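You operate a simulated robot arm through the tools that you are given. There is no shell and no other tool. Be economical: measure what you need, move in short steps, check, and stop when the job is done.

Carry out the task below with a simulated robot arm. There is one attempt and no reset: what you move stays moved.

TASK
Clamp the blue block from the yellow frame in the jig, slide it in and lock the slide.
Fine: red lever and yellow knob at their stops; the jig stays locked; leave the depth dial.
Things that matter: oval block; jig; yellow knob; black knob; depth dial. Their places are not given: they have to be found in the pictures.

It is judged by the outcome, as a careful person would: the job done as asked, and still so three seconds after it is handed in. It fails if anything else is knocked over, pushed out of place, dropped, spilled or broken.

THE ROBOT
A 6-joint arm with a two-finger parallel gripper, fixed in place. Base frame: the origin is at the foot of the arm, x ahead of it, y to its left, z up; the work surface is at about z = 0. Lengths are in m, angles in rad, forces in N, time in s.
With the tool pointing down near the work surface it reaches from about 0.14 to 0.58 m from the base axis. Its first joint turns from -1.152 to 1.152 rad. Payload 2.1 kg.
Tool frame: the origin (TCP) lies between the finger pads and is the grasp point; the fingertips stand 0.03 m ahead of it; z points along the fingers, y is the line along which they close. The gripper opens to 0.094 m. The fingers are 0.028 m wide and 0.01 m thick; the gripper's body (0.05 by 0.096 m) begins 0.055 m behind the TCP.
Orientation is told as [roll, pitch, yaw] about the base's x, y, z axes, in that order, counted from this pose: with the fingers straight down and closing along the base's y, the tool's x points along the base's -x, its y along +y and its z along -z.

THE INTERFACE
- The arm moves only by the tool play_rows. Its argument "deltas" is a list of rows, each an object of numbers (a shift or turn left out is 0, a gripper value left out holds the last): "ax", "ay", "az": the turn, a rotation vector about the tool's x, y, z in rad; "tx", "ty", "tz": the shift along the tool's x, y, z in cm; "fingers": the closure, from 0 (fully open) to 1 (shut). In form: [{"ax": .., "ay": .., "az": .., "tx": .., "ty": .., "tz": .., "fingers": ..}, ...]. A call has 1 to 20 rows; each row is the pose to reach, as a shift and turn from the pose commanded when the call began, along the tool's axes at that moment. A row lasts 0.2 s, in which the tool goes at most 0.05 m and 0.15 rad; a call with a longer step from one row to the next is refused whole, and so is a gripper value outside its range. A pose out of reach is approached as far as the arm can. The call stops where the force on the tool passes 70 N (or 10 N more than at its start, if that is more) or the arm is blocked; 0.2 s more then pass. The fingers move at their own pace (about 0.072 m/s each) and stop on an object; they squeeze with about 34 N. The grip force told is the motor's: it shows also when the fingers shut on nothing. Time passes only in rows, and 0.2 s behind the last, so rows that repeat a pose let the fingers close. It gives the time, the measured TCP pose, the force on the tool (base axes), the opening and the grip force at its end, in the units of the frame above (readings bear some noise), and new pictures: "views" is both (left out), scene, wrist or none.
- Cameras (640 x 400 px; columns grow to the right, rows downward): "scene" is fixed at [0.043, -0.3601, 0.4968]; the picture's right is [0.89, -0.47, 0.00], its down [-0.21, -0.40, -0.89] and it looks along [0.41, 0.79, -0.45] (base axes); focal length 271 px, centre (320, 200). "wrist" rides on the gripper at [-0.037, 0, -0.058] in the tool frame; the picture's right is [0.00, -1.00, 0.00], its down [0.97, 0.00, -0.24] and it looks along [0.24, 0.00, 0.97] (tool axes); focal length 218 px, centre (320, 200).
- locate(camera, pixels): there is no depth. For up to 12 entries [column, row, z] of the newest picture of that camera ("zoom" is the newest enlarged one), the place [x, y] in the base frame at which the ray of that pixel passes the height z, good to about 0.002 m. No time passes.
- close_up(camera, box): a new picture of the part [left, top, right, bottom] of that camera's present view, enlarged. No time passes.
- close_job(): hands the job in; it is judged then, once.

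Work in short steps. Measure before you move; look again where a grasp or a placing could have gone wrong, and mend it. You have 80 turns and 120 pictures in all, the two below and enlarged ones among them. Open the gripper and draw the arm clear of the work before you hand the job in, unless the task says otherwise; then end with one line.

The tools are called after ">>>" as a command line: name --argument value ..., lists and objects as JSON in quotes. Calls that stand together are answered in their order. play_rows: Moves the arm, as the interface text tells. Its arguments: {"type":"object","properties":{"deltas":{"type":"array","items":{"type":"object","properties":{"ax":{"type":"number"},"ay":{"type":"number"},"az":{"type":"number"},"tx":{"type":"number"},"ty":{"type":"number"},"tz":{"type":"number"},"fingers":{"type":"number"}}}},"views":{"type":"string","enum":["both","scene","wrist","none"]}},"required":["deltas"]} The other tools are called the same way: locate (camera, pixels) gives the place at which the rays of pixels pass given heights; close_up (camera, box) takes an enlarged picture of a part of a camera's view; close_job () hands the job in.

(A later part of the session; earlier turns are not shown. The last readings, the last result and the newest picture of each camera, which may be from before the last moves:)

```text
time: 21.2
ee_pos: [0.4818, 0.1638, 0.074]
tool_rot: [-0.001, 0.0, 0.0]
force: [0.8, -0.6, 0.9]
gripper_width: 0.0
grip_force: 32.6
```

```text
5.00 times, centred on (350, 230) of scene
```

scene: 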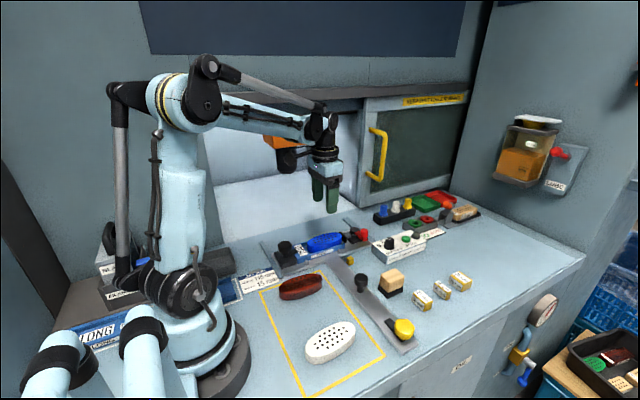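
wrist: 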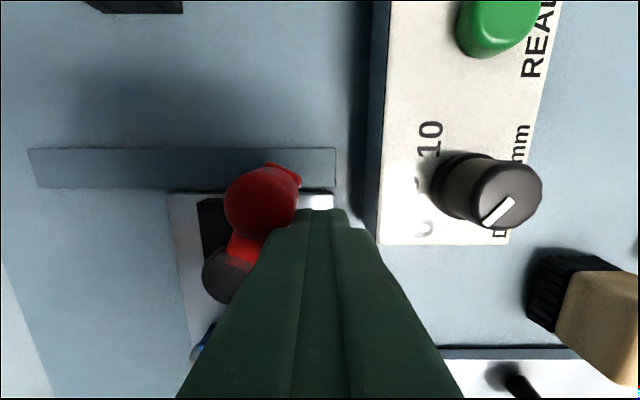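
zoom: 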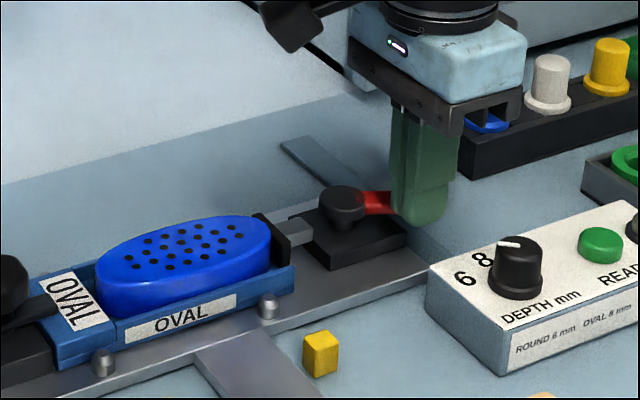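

>>> play_rows --deltas '[{"tx": -0.8, "ty": 0.65}, {"tx": -1.5, "ty": 1.3}, {"tx": -1.9, "ty": 1.8}, {"tx": -2.0, "ty": 2.2}, {"tx": -2.0, "ty": 2.2}]' --views "wrist"

>>> close_up --camera "scene" --box '[300, 190, 400, 270]'

```text
time: 22.4
ee_pos: [0.5013, 0.1866, 0.0739]
tool_rot: [-0.001, -0.001, -0.001]
force: [-0.5, -0.4, 0.4]
gripper_width: 0.0001
grip_force: 33.5
```

wrist: 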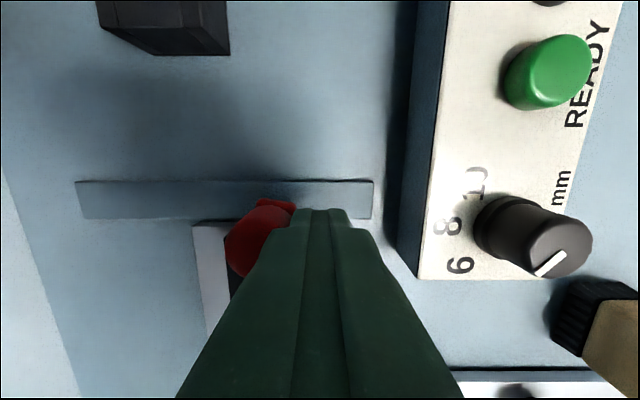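

```text
5.00 times, centred on (350, 230) of scene
```

zoom: 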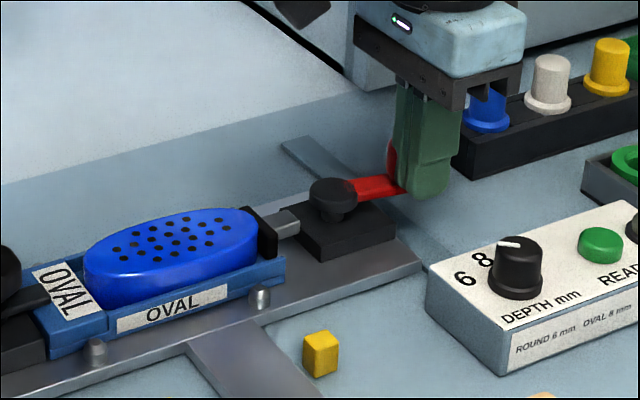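

The lever has swung ~90° and the whole slide began to move +y, so the lever seems at its stop. I back off, rise, and look from above.

>>> play_rows --deltas '[{"ty": -1}, {"ty": -1, "tz": -4}, {"ty": -1, "tz": -8}, {"ty": -4, "tx": 3, "tz": -12}, {"ty": -7, "tx": 7, "tz": -14}, {"ty": -9, "tx": 11, "tz": -16}, {"ty": -11, "tx": 15, "tz": -16}, {"ty": -11, "tx": 15, "tz": -16}]' --views "both"

>>> close_up --camera "scene" --box '[270, 210, 430, 330]'

>>> close_up --camera "wrist" --box '[150, 0, 470, 200]'

```text
refused: row 4 steps farther than a row can; nothing moved
```

```text
3.33 times, centred on (350, 270) of scene
```

zoom: 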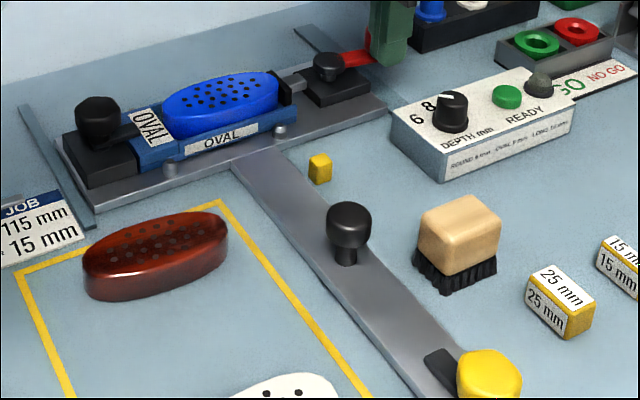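

```text
2.00 times, centred on (310, 100) of wrist
```

zoom: 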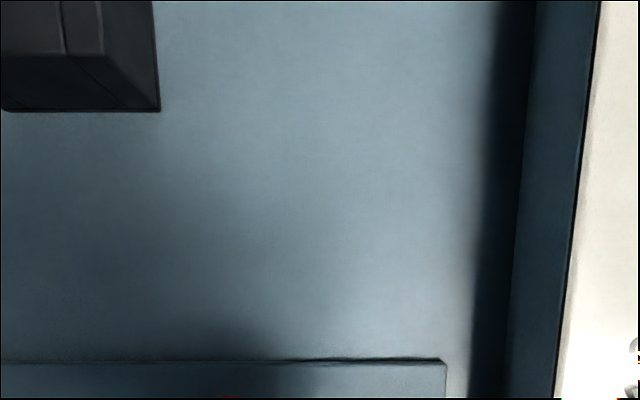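

>>> play_rows --deltas '[{"ty": -1}, {"ty": -1, "tz": -4}, {"ty": -1, "tz": -8}, {"ty": -3, "tx": 2, "tz": -10}, {"ty": -5, "tx": 5, "tz": -12}, {"ty": -7, "tx": 8, "tz": -13}, {"ty": -9, "tx": 11, "tz": -14}, {"ty": -11, "tx": 14, "tz": -14}, {"ty": -11, "tx": 15, "tz": -14}, {"ty": -11, "tx": 15, "tz": -14}]' --views "both"

>>> close_up --camera "scene" --box '[270, 210, 430, 330]'

>>> close_up --camera "wrist" --box '[150, 0, 470, 200]'

```text
time: 24.6
ee_pos: [0.3504, 0.0775, 0.2148]
tool_rot: [-0.001, 0.002, 0.0]
force: [-0.6, 1.2, 0.0]
gripper_width: 0.0002
grip_force: 33.0
```

scene: 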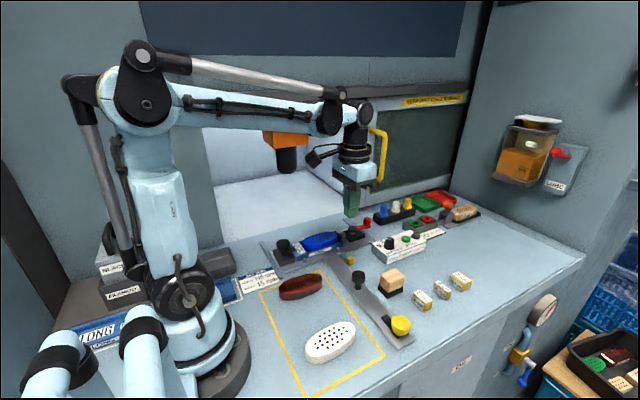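
wrist: 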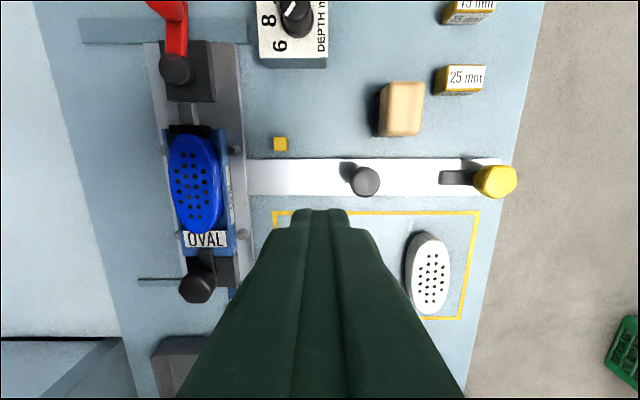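

```text
3.33 times, centred on (350, 270) of scene
```

zoom: 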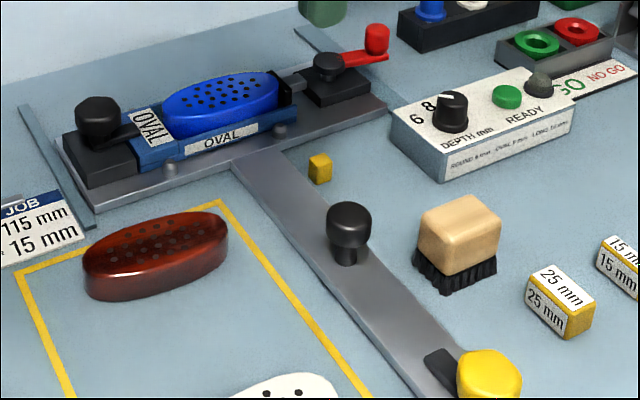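

```text
2.00 times, centred on (310, 100) of wrist
```

zoom: 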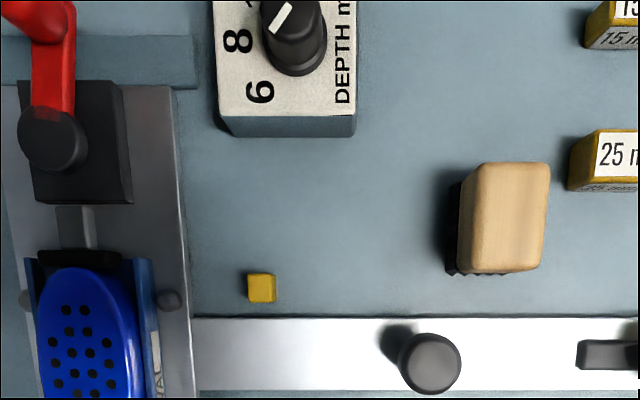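

Lever is over, pad presses the block. Next I lower the closed fingers on the -y side of the black slide knob (~(0.351, 0.03)).

>>> locate --camera "wrist" --pixels '[[366, 181, 0.055], [366, 181, 0.045], [495, 181, 0.04], [442, 177, 0.01], [478, 177, 0.01]]'

>>> play_rows --deltas '[{"ty": -4}, {"ty": -8}, {"ty": -9.2}, {"ty": -9.2, "tz": 4}, {"ty": -9.2, "tz": 8}, {"ty": -9.2, "tz": 12}, {"ty": -9.2, "tz": 15.2}, {"ty": -9.2, "tz": 15.2}]' --views "both"

```text
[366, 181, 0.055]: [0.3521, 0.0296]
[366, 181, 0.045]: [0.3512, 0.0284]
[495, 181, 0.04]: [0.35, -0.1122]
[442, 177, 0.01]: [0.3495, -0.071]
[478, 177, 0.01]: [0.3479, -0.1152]
```

```text
time: 26.4
ee_pos: [0.3493, -0.015, 0.0635]
tool_rot: [-0.003, 0.0, -0.001]
force: [-0.1, -0.6, 0.4]
gripper_width: 0.0
grip_force: 32.7
```

scene: 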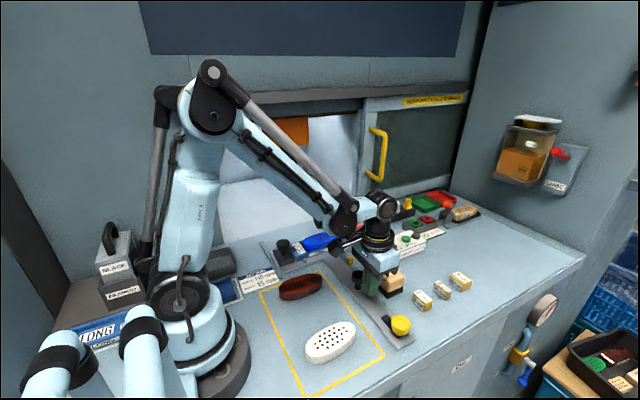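
wrist: 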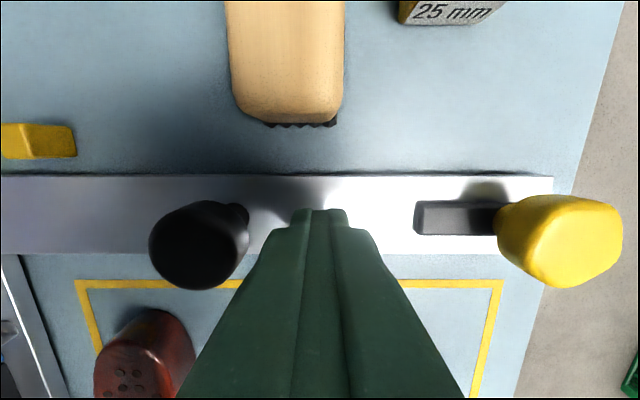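

Push the slide +y by the black knob in 1 cm rows.

>>> play_rows --deltas '[{"ty": 1}, {"ty": 2}, {"ty": 3}, {"ty": 4}, {"ty": 5}, {"ty": 6}, {"ty": 7}, {"ty": 7}]' --views "both"

```text
time: 28.2
ee_pos: [0.3506, 0.0547, 0.0634]
tool_rot: [-0.001, -0.001, -0.001]
force: [1.0, -1.0, -0.1]
gripper_width: 0.0001
grip_force: 33.2
```

scene: 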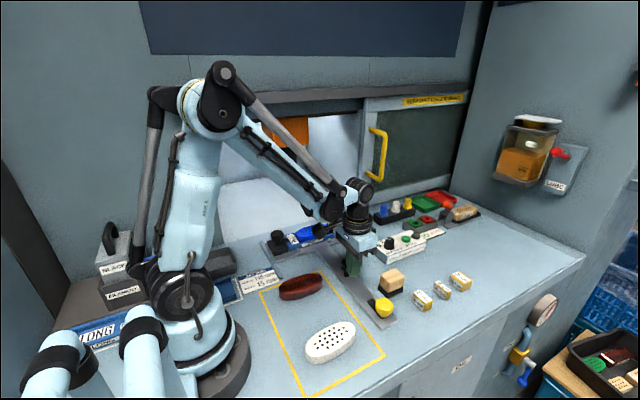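
wrist: 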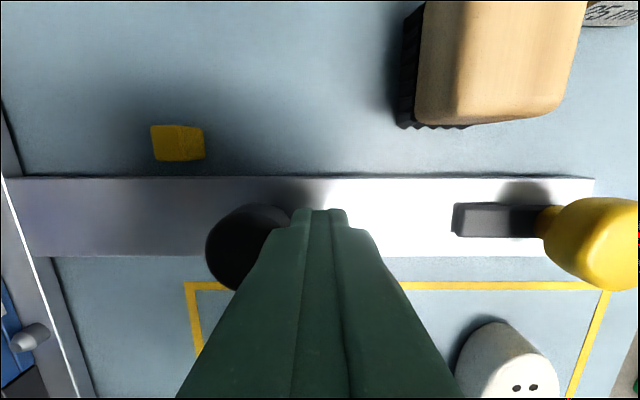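

>>> play_rows --deltas '[{"ty": 1}, {"ty": 2}, {"ty": 3}, {"ty": 4}, {"ty": 5}, {"ty": 6}, {"ty": 7}, {"ty": 7}]' --views "both"

```text
time: 30.0
ee_pos: [0.352, 0.1247, 0.0626]
tool_rot: [-0.001, 0.0, 0.001]
force: [0.6, -0.3, -1.1]
gripper_width: 0.0
grip_force: 31.9
```

scene: 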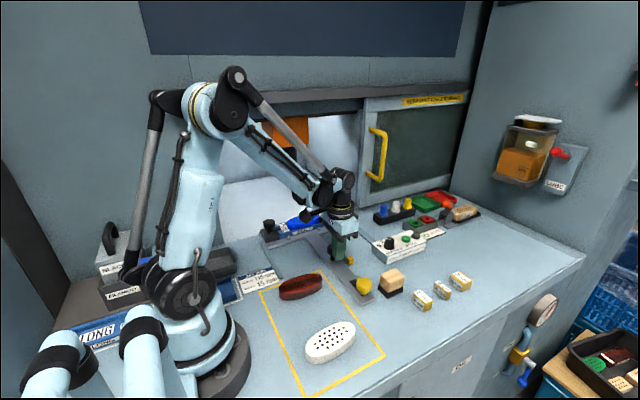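
wrist: 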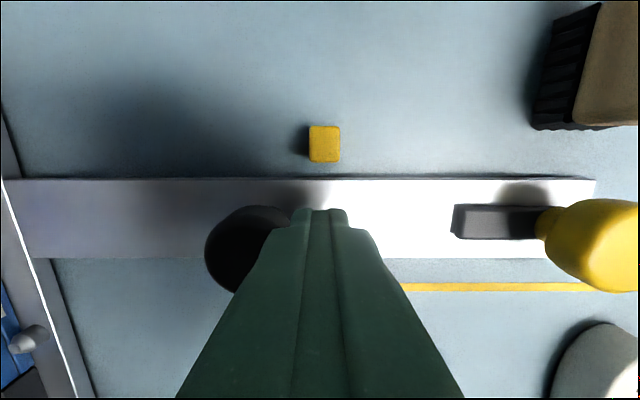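

>>> play_rows --deltas '[{"ty": 1}, {"ty": 2}, {"ty": 3}, {"ty": 4}, {"ty": 5}, {"ty": 5}]' --views "both"

```text
time: 31.4
ee_pos: [0.3508, 0.1744, 0.0633]
tool_rot: [0.0, 0.002, 0.001]
force: [0.3, -0.6, -0.7]
gripper_width: 0.0
grip_force: 33.1
```

scene: 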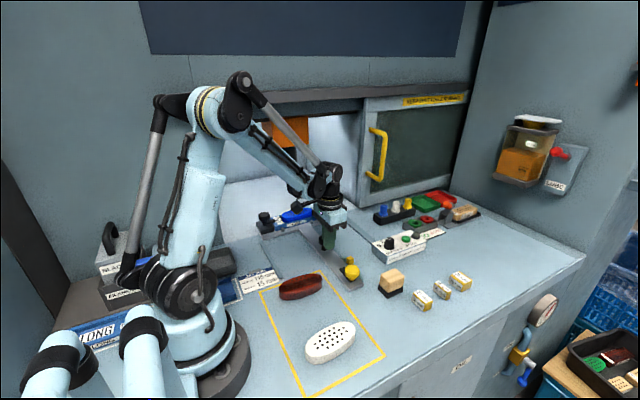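
wrist: 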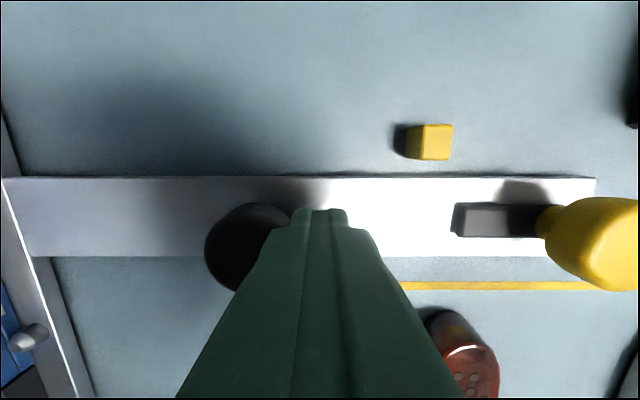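

>>> play_rows --deltas '[{"ty": 1}, {"ty": 2}, {"ty": 3}, {"ty": 4}, {"ty": 4}]' --views "both"

```text
time: 32.6
ee_pos: [0.3509, 0.2143, 0.0627]
tool_rot: [0.0, 0.002, 0.001]
force: [0.0, 0.4, -0.3]
gripper_width: 0.0002
grip_force: 32.9
```

scene: 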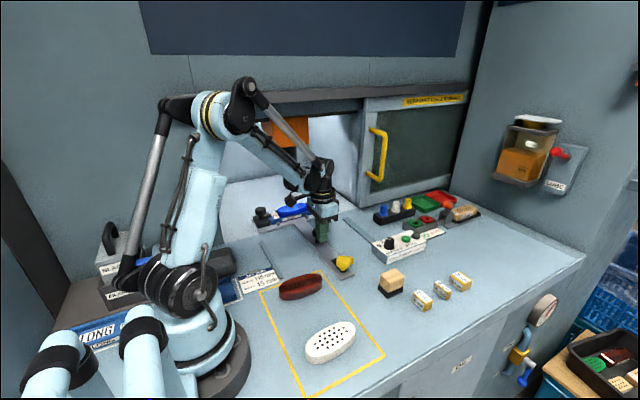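
wrist: 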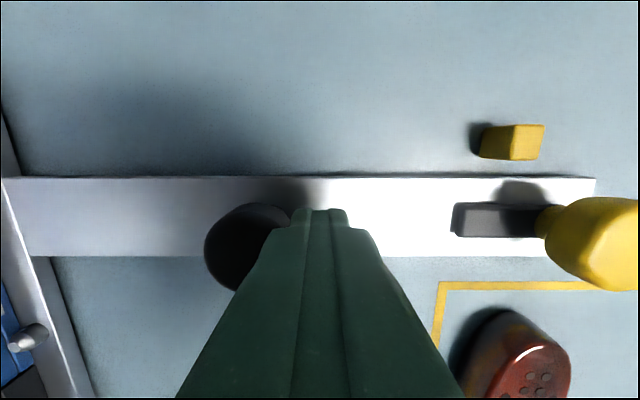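

>>> play_rows --deltas '[{"ty": 0.7}, {"ty": 1.4}, {"ty": 2.1}, {"ty": 2.8}, {"ty": 3.5}, {"ty": 3.5}]' --views "both"

```text
time: 34.0
ee_pos: [0.3515, 0.2493, 0.0635]
tool_rot: [0.002, 0.002, 0.0]
force: [-0.4, 0.5, 0.7]
gripper_width: 0.0
grip_force: 33.2
```

scene: 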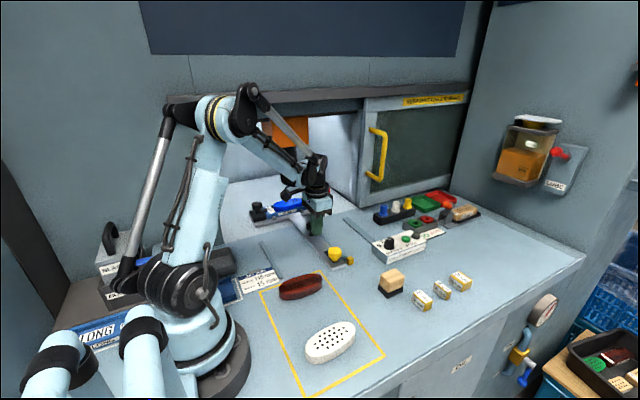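
wrist: 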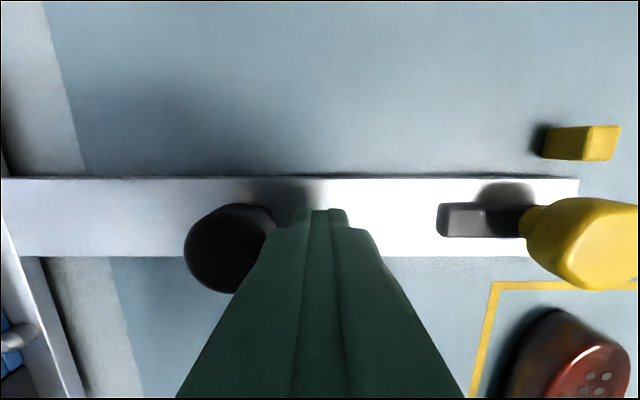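

>>> play_rows --deltas '[{"ty": 0.5}, {"ty": 1.0}, {"ty": 1.5}, {"ty": 2.0}, {"ty": 2.0}]' --views "both"

```text
time: 35.0
ee_pos: [0.3525, 0.2564, 0.0633]
tool_rot: [-0.032, 0.005, -0.01]
force: [-1.7, -7.9, 0.8]
gripper_width: 0.0
grip_force: 33.3
stopped in row 5: the force on the tool passed its limit (the readings are from after the stop); the commanded pose is now the measured one
```

scene: 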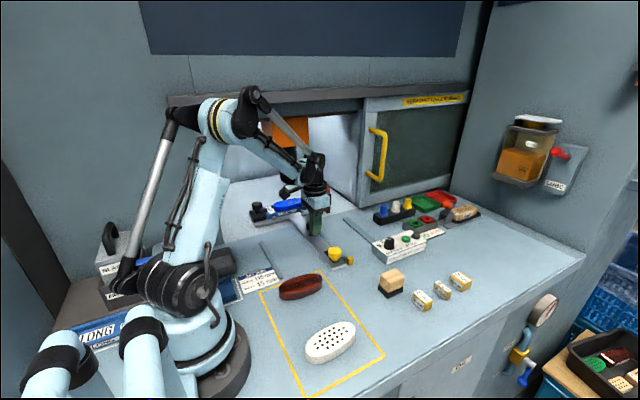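
wrist: 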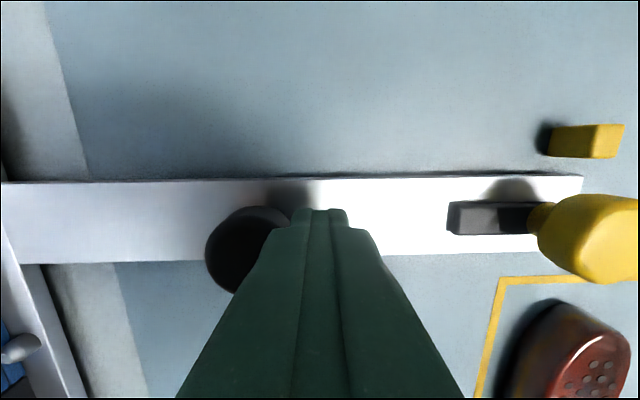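

The slide hit its end stop at y≈0.256. I back off, rise, and inspect the slide end and yellow knob.

>>> play_rows --deltas '[{"ty": -1, "ax": 0}, {"ty": -2}, {"ty": -2, "tz": -4}, {"ty": -4, "tz": -8}, {"ty": -8, "tz": -10}, {"ty": -12, "tz": -10}, {"ty": -14, "tz": -10}, {"ty": -14, "tz": -10}]' --views "both"

>>> close_up --camera "scene" --box '[240, 180, 390, 290]'

>>> close_up --camera "scene" --box '[310, 230, 370, 275]'

```text
time: 36.9
ee_pos: [0.3516, 0.1218, 0.1655]
tool_rot: [-0.032, 0.006, -0.009]
force: [0.1, -0.1, 0.5]
gripper_width: 0.0
grip_force: 33.0
```

scene: 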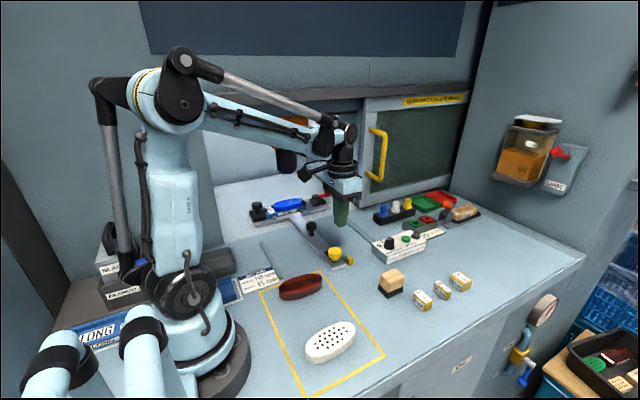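
wrist: 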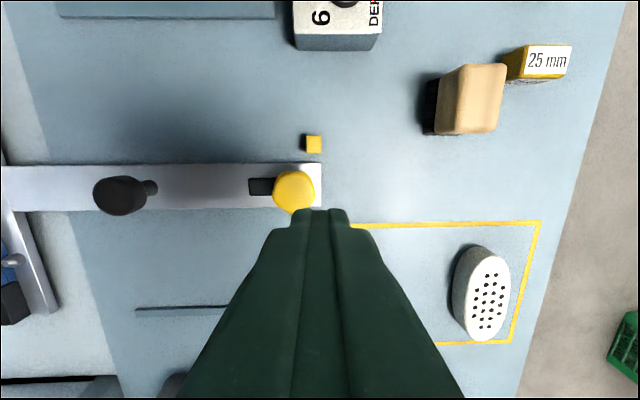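

```text
3.64 times, centred on (315, 235) of scene
```

zoom: 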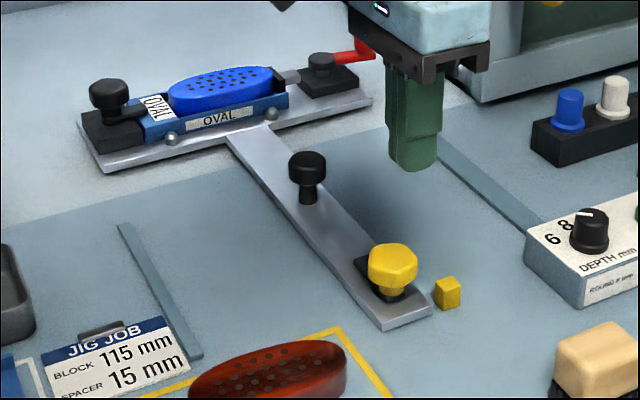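

```text
8.89 times, centred on (340, 252) of scene
```

zoom: 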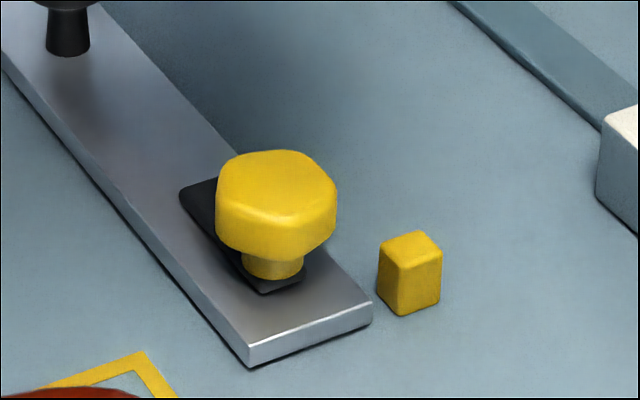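

I need a closer look at the yellow knob's mechanism (slot or turning bar), so I move the wrist camera near it.

>>> play_rows --deltas '[{"tx": 3, "ax": 0.032, "ay": 0, "az": 0.009}, {"tx": 5, "tz": 3, "ax": 0.032, "az": 0.009}, {"tx": 6.5, "tz": 6, "ax": 0.032, "az": 0.009}, {"tx": 6.5, "tz": 6, "ax": 0.032, "az": 0.009}]' --views "wrist"

>>> close_up --camera "wrist" --box '[220, 20, 420, 145]'

```text
time: 37.9
ee_pos: [0.286, 0.1191, 0.1054]
tool_rot: [-0.062, 0.006, -0.019]
force: [-0.6, 0.1, 0.0]
gripper_width: 0.0001
grip_force: 32.7
```

wrist: 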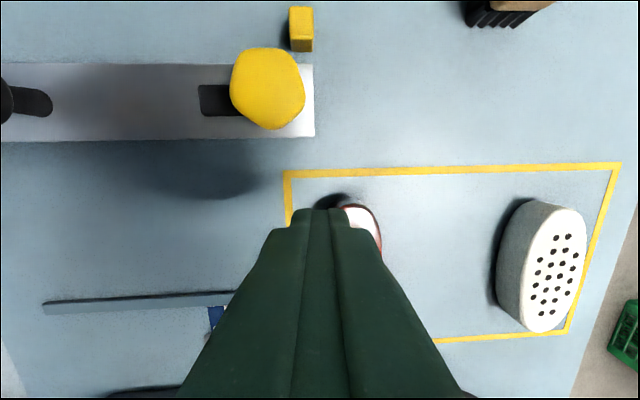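

```text
3.20 times, centred on (320, 82) of wrist
```

zoom: 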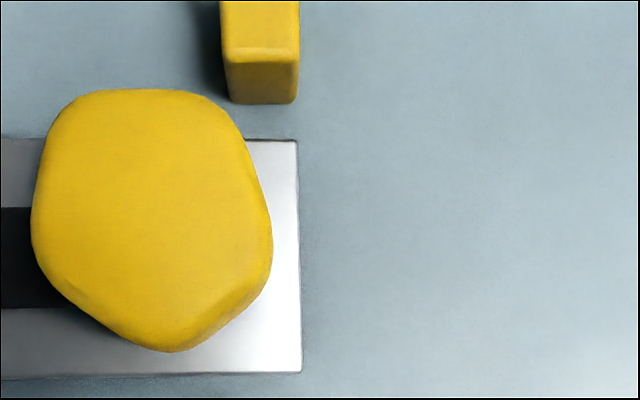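

>>> close_up --camera "scene" --box '[322, 240, 354, 264]'

>>> play_rows --deltas '[{"ax": -0.062, "az": -0.019, "tx": -1, "ty": 2}, {"ax": -0.062, "az": -0.019, "tx": -1, "ty": 6}, {"ax": -0.062, "az": -0.019, "tx": -1, "ty": 8}, {"ax": -0.062, "az": -0.019, "tx": -1, "ty": 8}]' --views "wrist"

>>> close_up --camera "wrist" --box '[280, 20, 480, 145]'

```text
16.00 times, centred on (338, 252) of scene
```

zoom: 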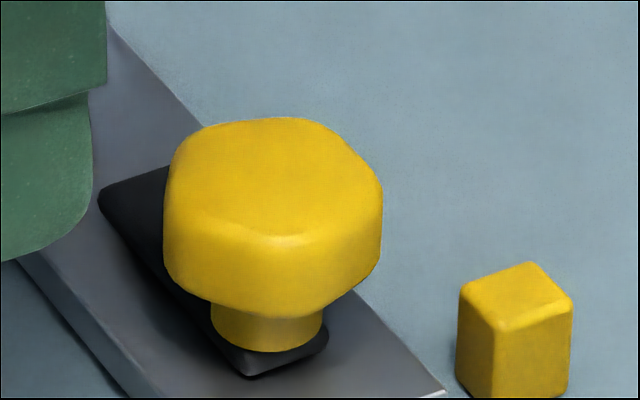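

```text
time: 38.9
ee_pos: [0.2956, 0.1985, 0.1018]
tool_rot: [0.001, 0.005, 0.0]
force: [-0.3, -0.7, 0.7]
gripper_width: 0.0
grip_force: 33.2
```

wrist: 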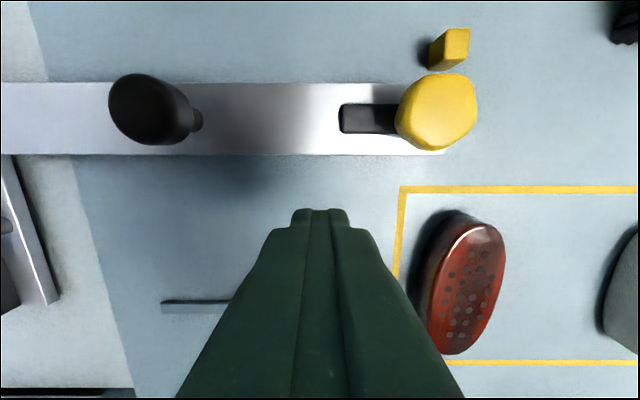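

```text
3.20 times, centred on (380, 82) of wrist
```

zoom: 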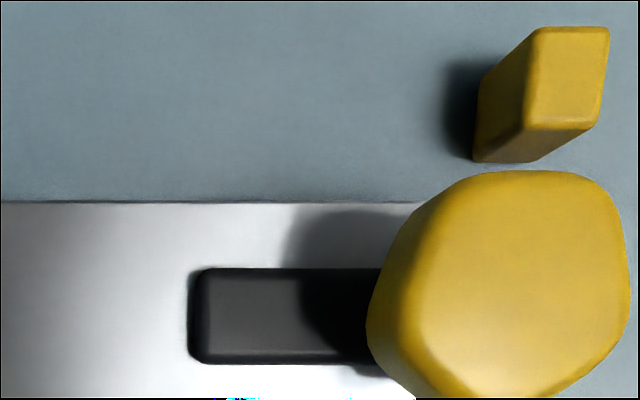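

The black bar is a raised arm fixed under the yellow knob: a turning latch, with the yellow cube as its keeper/stop on the +x side. I measure the knob, arm and cube heights.

>>> locate --camera "wrist" --pixels '[[444, 107, 0.035], [444, 107, 0.045], [444, 107, 0.055], [342, 119, 0.014], [458, 40, 0.02], [458, 40, 0.03], [430, 70, 0.0], [428, 50, 0.0]]'

>>> locate --camera "scene" --pixels '[[339.3, 251, 0.035], [339.3, 251, 0.045], [339.3, 251, 0.055], [338.6, 261, 0.016], [354.5, 258, 0.02], [354.5, 258, 0.03], [353, 266, 0.0], [328.5, 252, 0.014], [338, 263.3, 0.012]]'

```text
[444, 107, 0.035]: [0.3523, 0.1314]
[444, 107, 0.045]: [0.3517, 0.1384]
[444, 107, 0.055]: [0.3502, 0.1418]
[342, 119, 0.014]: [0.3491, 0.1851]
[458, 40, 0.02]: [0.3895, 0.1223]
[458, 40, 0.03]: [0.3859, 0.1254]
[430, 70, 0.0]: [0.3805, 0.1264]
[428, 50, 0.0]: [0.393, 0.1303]
```

```text
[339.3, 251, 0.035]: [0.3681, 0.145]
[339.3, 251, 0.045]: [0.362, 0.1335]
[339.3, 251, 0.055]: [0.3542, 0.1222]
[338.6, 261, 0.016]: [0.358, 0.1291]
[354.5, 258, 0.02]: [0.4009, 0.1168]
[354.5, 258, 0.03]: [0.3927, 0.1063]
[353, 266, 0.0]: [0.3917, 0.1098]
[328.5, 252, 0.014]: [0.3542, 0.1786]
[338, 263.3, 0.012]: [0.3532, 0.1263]
```

>>> play_rows --deltas '[{"tx": -2, "ty": -2, "tz": -2, "fingers": 0.35}, {"tx": -4, "ty": -4, "tz": -3}, {"tx": -5.6, "ty": -6, "tz": -3}, {"tx": -5.6, "ty": -6.8, "tz": -3}, {"tx": -5.6, "ty": -6.8, "tz": -3}]' --views "wrist"

>>> close_up --camera "wrist" --box '[220, 100, 420, 300]'

```text
time: 40.0
ee_pos: [0.3527, 0.132, 0.1328]
tool_rot: [-0.001, 0.005, 0.001]
force: [-0.3, -0.1, 0.4]
gripper_width: 0.0612
grip_force: 0.0
```

wrist: 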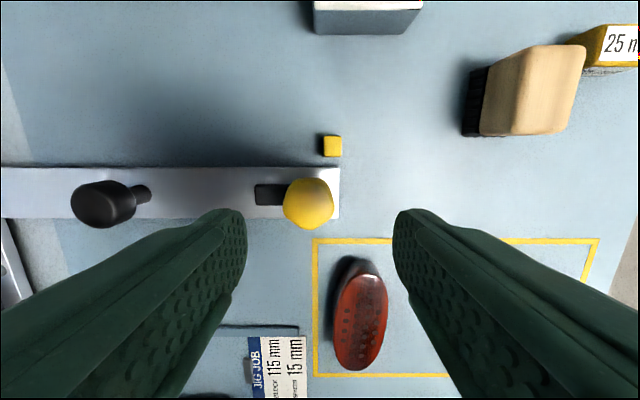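

```text
2.00 times, centred on (320, 200) of wrist
```

zoom: 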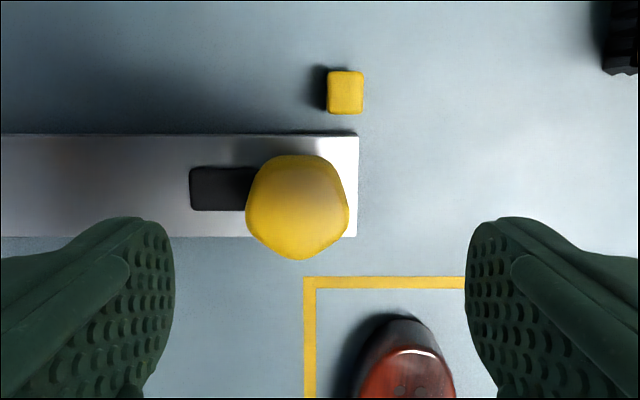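

>>> locate --camera "wrist" --pixels '[[308, 202, 0.045], [308, 202, 0.04], [284, 202, 0.038], [333, 202, 0.038], [333, 146, 0.02], [325, 157, 0.0], [255, 194, 0.014], [108, 203, 0.05], [339, 190, 0.01]]'

```text
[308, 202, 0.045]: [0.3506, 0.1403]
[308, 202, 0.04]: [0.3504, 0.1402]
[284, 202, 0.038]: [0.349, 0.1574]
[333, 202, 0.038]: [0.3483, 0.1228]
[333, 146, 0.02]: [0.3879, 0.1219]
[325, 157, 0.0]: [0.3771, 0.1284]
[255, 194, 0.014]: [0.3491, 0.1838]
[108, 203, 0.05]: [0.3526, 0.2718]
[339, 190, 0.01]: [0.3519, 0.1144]
```

Knob centre is (0.350, 0.140), width ~0.035. I go down to z≈0.060 and grip it.

>>> play_rows --deltas '[{"tx": 0.2, "ty": 0.8}, {"tx": 0.2, "ty": 0.8, "tz": 3.5}, {"tx": 0.2, "ty": 0.8, "tz": 6.5}, {"tx": 0.2, "ty": 0.8, "tz": 7.3}, {"tx": 0.2, "ty": 0.8, "tz": 7.3, "fingers": 1}, {"tx": 0.2, "ty": 0.8, "tz": 7.3}, {"tx": 0.2, "ty": 0.8, "tz": 7.3}]' --views "both"

>>> close_up --camera "scene" --box '[300, 220, 380, 280]'

```text
time: 41.6
ee_pos: [0.3514, 0.1397, 0.0594]
tool_rot: [0.0, 0.005, -0.002]
force: [2.1, 0.6, -14.7]
gripper_width: 0.0375
grip_force: 44.8
```

scene: 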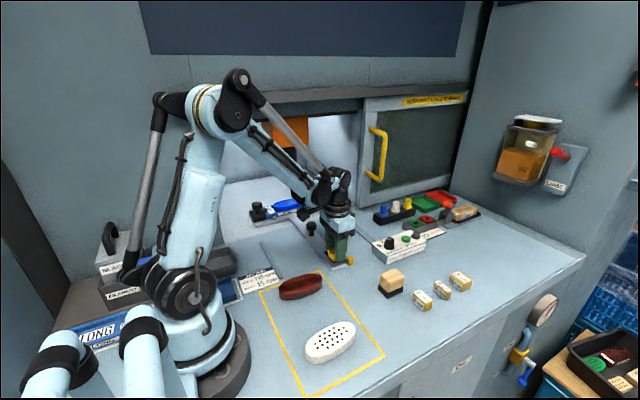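
wrist: 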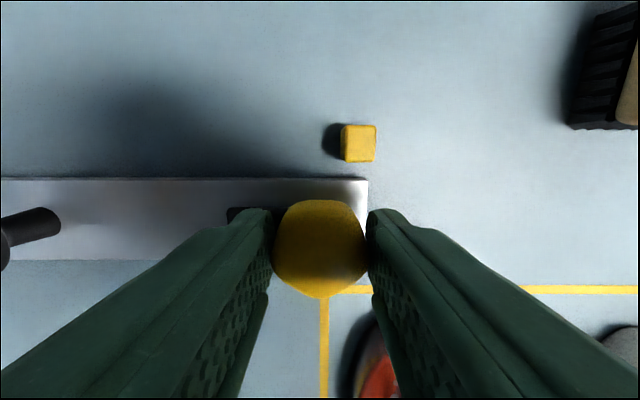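

```text
6.67 times, centred on (340, 250) of scene
```

zoom: 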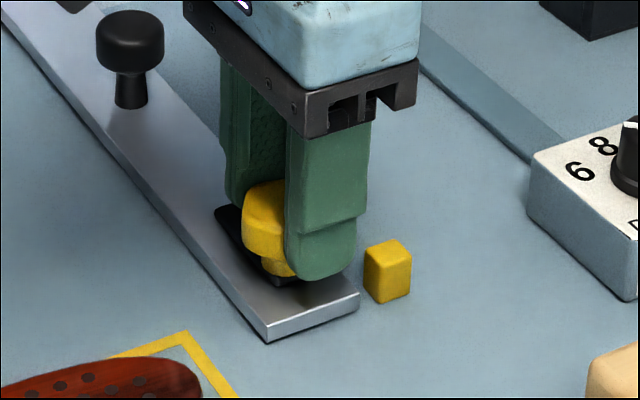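

Gripped. I turn clockwise (from above) in small steps: first 0.45 rad.

>>> play_rows --deltas '[{"az": 0.12}, {"az": 0.24}, {"az": 0.36}, {"az": 0.45}, {"az": 0.45}]' --views "wrist"

>>> close_up --camera "scene" --box '[300, 220, 380, 280]'

```text
time: 42.9
ee_pos: [0.3508, 0.1402, 0.06]
tool_rot: [-0.004, 0.002, -0.452]
force: [13.7, -17.0, 16.2]
gripper_width: 0.0375
grip_force: 44.8
```

wrist: 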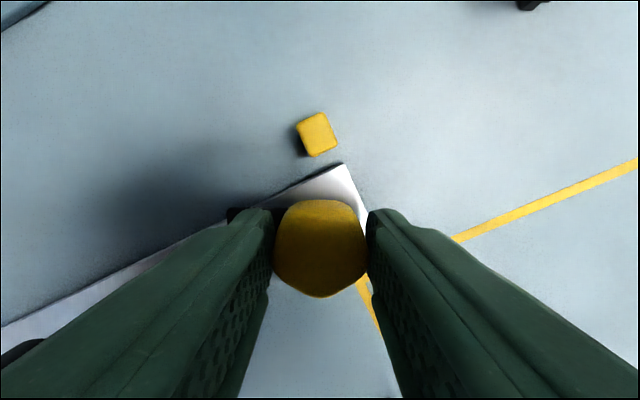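

```text
6.67 times, centred on (340, 250) of scene
```

zoom: 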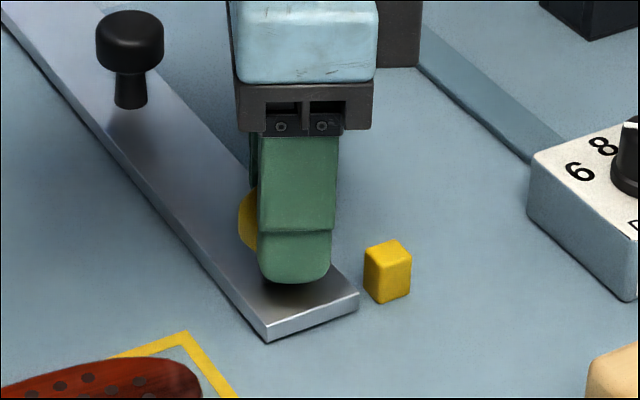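

The arm turns with the knob. I continue up to ~90°, letting the force limit stop it.

>>> play_rows --deltas '[{"az": 0.12}, {"az": 0.24}, {"az": 0.36}, {"az": 0.48}, {"az": 0.6}, {"az": 0.72}, {"az": 0.82}, {"az": 0.82}]' --views "wrist"

>>> close_up --camera "scene" --box '[300, 220, 380, 280]'

```text
time: 44.6
ee_pos: [0.3518, 0.1399, 0.058]
tool_rot: [-0.007, -0.002, -1.272]
force: [4.2, -17.2, 32.3]
gripper_width: 0.0374
grip_force: 45.5
```

wrist: 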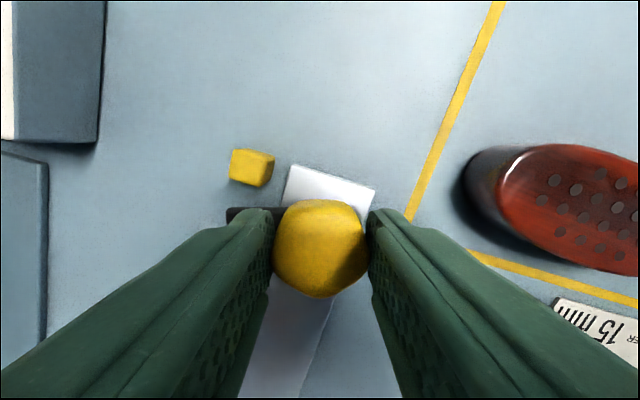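

```text
6.67 times, centred on (340, 250) of scene
```

zoom: 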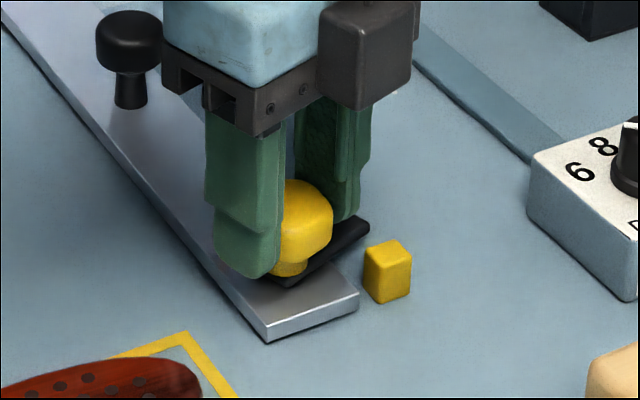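

>>> play_rows --deltas '[{"az": 0.1}, {"az": 0.18}, {"az": 0.25}, {"az": 0.31}, {"az": 0.37}, {"az": 0.37}]' --views "wrist"

>>> close_up --camera "scene" --box '[300, 220, 380, 280]'

```text
time: 46.0
ee_pos: [0.3499, 0.1404, 0.0585]
tool_rot: [-0.007, 0.0, -1.64]
force: [-7.4, -8.2, 6.6]
gripper_width: 0.0371
grip_force: 44.8
```

wrist: 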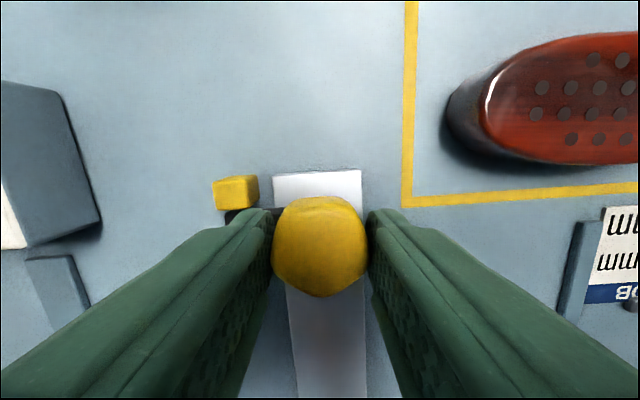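

```text
6.67 times, centred on (340, 250) of scene
```

zoom: 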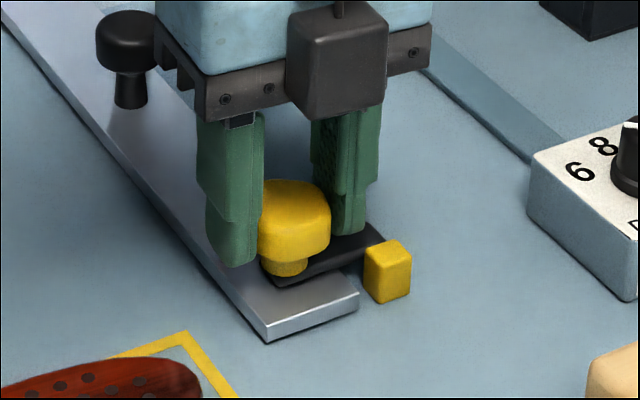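

The arm now lies against the keeper cube. I turn slightly further to confirm it is at the stop.

>>> play_rows --deltas '[{"az": 0.06}, {"az": 0.12}, {"az": 0.15}, {"az": 0.15}]' --views "wrist"

>>> close_up --camera "scene" --box '[300, 220, 380, 280]'

```text
time: 47.0
ee_pos: [0.3499, 0.1412, 0.0576]
tool_rot: [-0.007, -0.001, -1.788]
force: [-6.9, 1.9, -13.2]
gripper_width: 0.0371
grip_force: 45.2
```

wrist: 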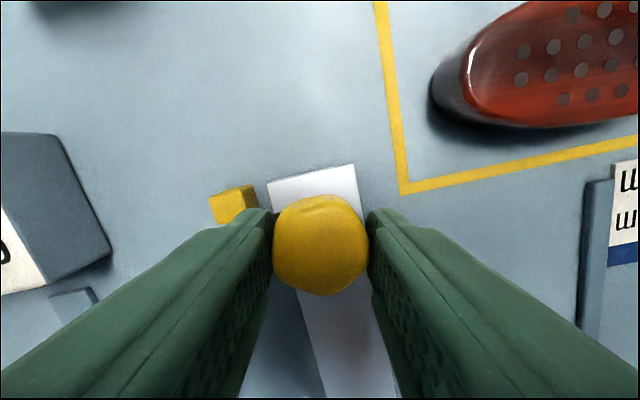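

```text
6.67 times, centred on (340, 250) of scene
```

zoom: 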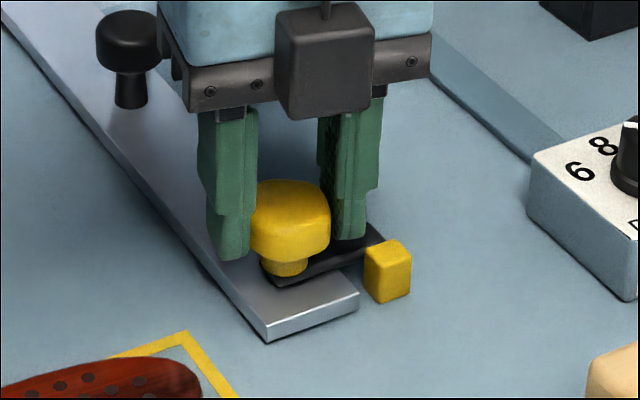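

The arm stayed put while the fingers slipped on the knob: it is at its stop. I release, lift straight up, and unwind the wrist.

>>> play_rows --deltas '[{"fingers": 0.35}, {"tz": 0}, {"tz": 0}, {"tz": -3}, {"tz": -6}, {"tz": -9, "az": -0.14}, {"tz": -10, "az": -0.28}, {"tz": -10, "az": -0.42}, {"tz": -10, "az": -0.56}, {"tz": -10, "az": -0.7}, {"tz": -10, "az": -0.84}, {"tz": -10, "az": -0.98}, {"tz": -10, "az": -1.12}, {"tz": -10, "az": -1.26}, {"tz": -10, "az": -1.4}, {"tz": -10, "az": -1.54}, {"tz": -10, "az": -1.68}, {"tz": -10, "az": -1.788}, {"tz": -10, "az": -1.788}]' --views "both"

>>> close_up --camera "scene" --box '[240, 180, 390, 290]'

>>> close_up --camera "wrist" --box '[220, 80, 420, 230]'

```text
time: 51.0
ee_pos: [0.3513, 0.1406, 0.1594]
tool_rot: [-0.001, 0.005, 0.0]
force: [0.5, 0.2, -0.8]
gripper_width: 0.061
grip_force: 0.1
```

scene: 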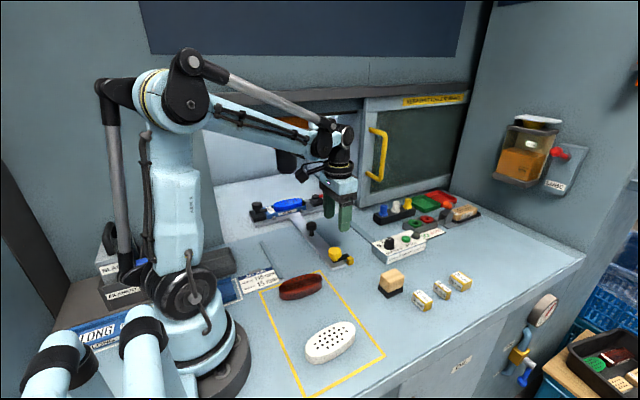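
wrist: 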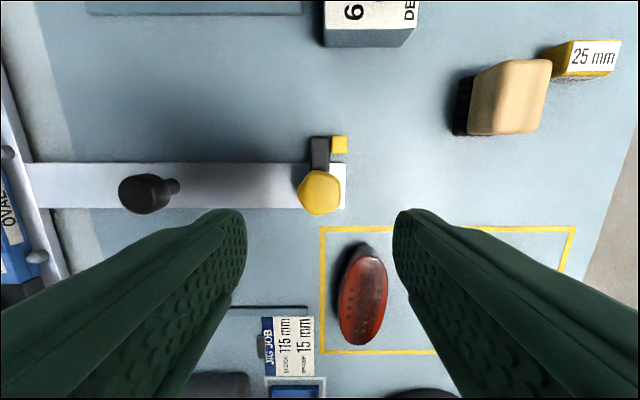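

```text
3.64 times, centred on (315, 235) of scene
```

zoom: 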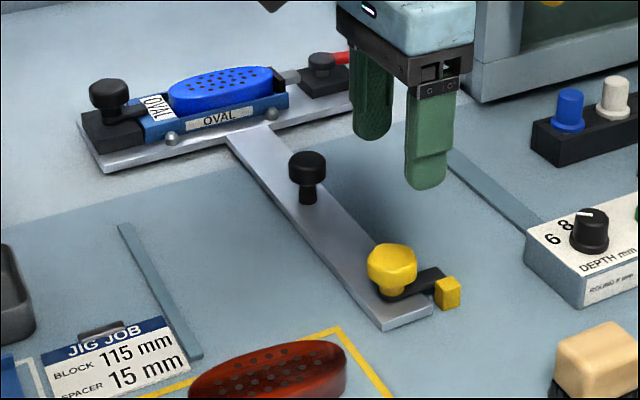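

```text
2.67 times, centred on (320, 155) of wrist
```

zoom: 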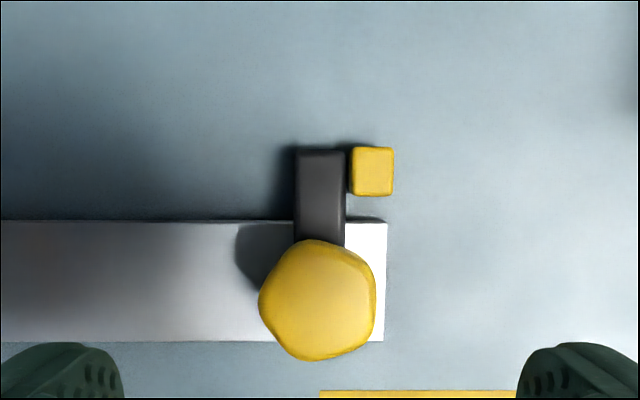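

Latch sits against the cube. I draw the arm back toward the right to view the clamp lever unobstructed.

>>> play_rows --deltas '[{"tz": -3, "ty": -2}, {"tz": -6, "ty": -5, "tx": 1}, {"tz": -9, "ty": -8, "tx": 3}, {"tz": -12, "ty": -11, "tx": 5}, {"tz": -14, "ty": -13, "tx": 7}, {"tz": -14, "ty": -13, "tx": 7}]' --views "both"

>>> close_up --camera "scene" --box '[240, 175, 360, 265]'

>>> close_up --camera "wrist" --box '[100, 0, 340, 200]'

```text
time: 52.5
ee_pos: [0.2831, 0.0116, 0.2984]
tool_rot: [0.0, 0.004, -0.002]
force: [0.4, -0.5, -0.3]
gripper_width: 0.061
grip_force: 0.1
```

scene: 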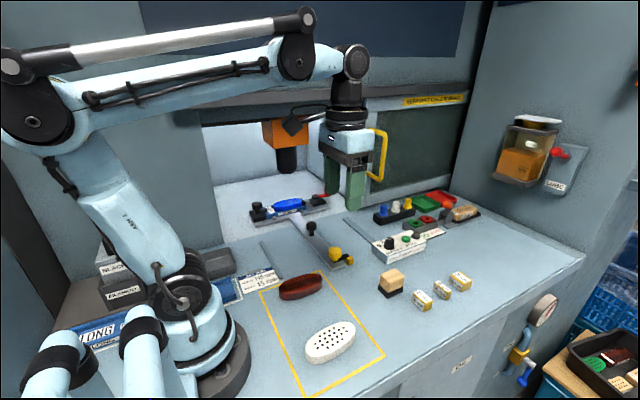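
wrist: 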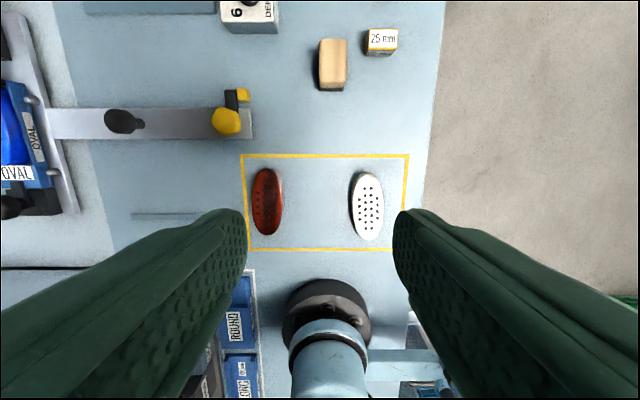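

```text
4.44 times, centred on (300, 220) of scene
```

zoom: 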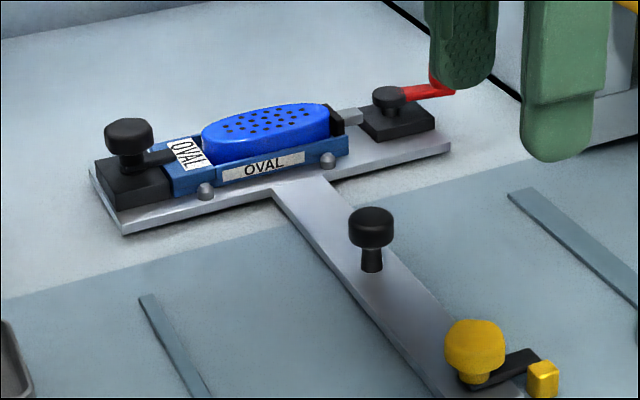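

```text
2.00 times, centred on (220, 100) of wrist
```

zoom: 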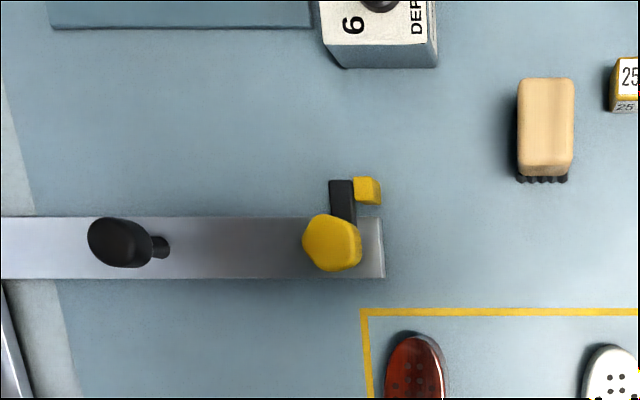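

I move the arm aside so the lever is unobstructed, to check its angle against the jig axis.

>>> play_rows --deltas '[{"ty": -4}, {"ty": -8}, {"ty": -12, "tx": -2}, {"ty": -14, "tx": -4}, {"ty": -14, "tx": -4}]' --views "none"

>>> close_up --camera "scene" --box '[290, 175, 350, 220]'

>>> close_up --camera "scene" --box '[240, 175, 340, 250]'

```text
time: 53.6
ee_pos: [0.3205, -0.1291, 0.2994]
tool_rot: [0.0, 0.006, -0.002]
force: [-0.7, 0.0, -0.6]
gripper_width: 0.0613
grip_force: 0.0
```

```text
8.89 times, centred on (320, 198) of scene
```

zoom: 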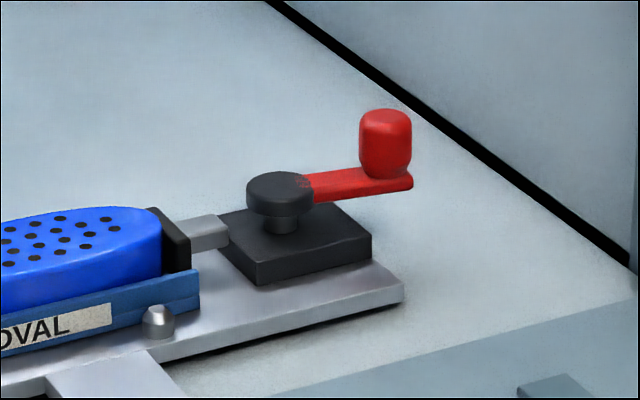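

```text
5.33 times, centred on (290, 212) of scene
```

zoom: 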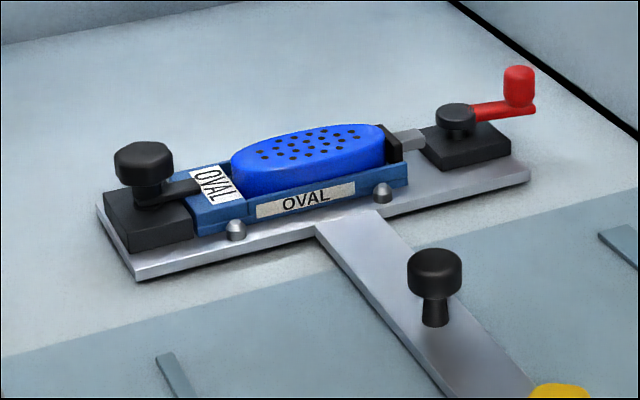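

>>> locate --camera "scene" --pixels '[[325.1, 197.83, 0.03], [336.34, 196.37, 0.03], [324.87, 194.68, 0.036], [331.06, 193.79, 0.036], [318.7, 206.8, 0.018], [331.8, 203.3, 0.018], [308.6, 215.5, 0.009], [335.3, 206.8, 0.009], [333.4, 194.6, 0.036], [321.7, 195.5, 0.043]]'

```text
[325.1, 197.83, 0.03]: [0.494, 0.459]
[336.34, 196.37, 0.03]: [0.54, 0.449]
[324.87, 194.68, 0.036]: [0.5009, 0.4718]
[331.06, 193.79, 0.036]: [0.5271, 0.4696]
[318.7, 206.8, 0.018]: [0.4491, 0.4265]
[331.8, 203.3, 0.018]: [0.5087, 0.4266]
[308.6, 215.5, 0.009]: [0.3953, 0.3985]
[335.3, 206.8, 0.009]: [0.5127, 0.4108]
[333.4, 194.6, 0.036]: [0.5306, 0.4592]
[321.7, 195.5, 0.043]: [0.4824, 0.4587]
```

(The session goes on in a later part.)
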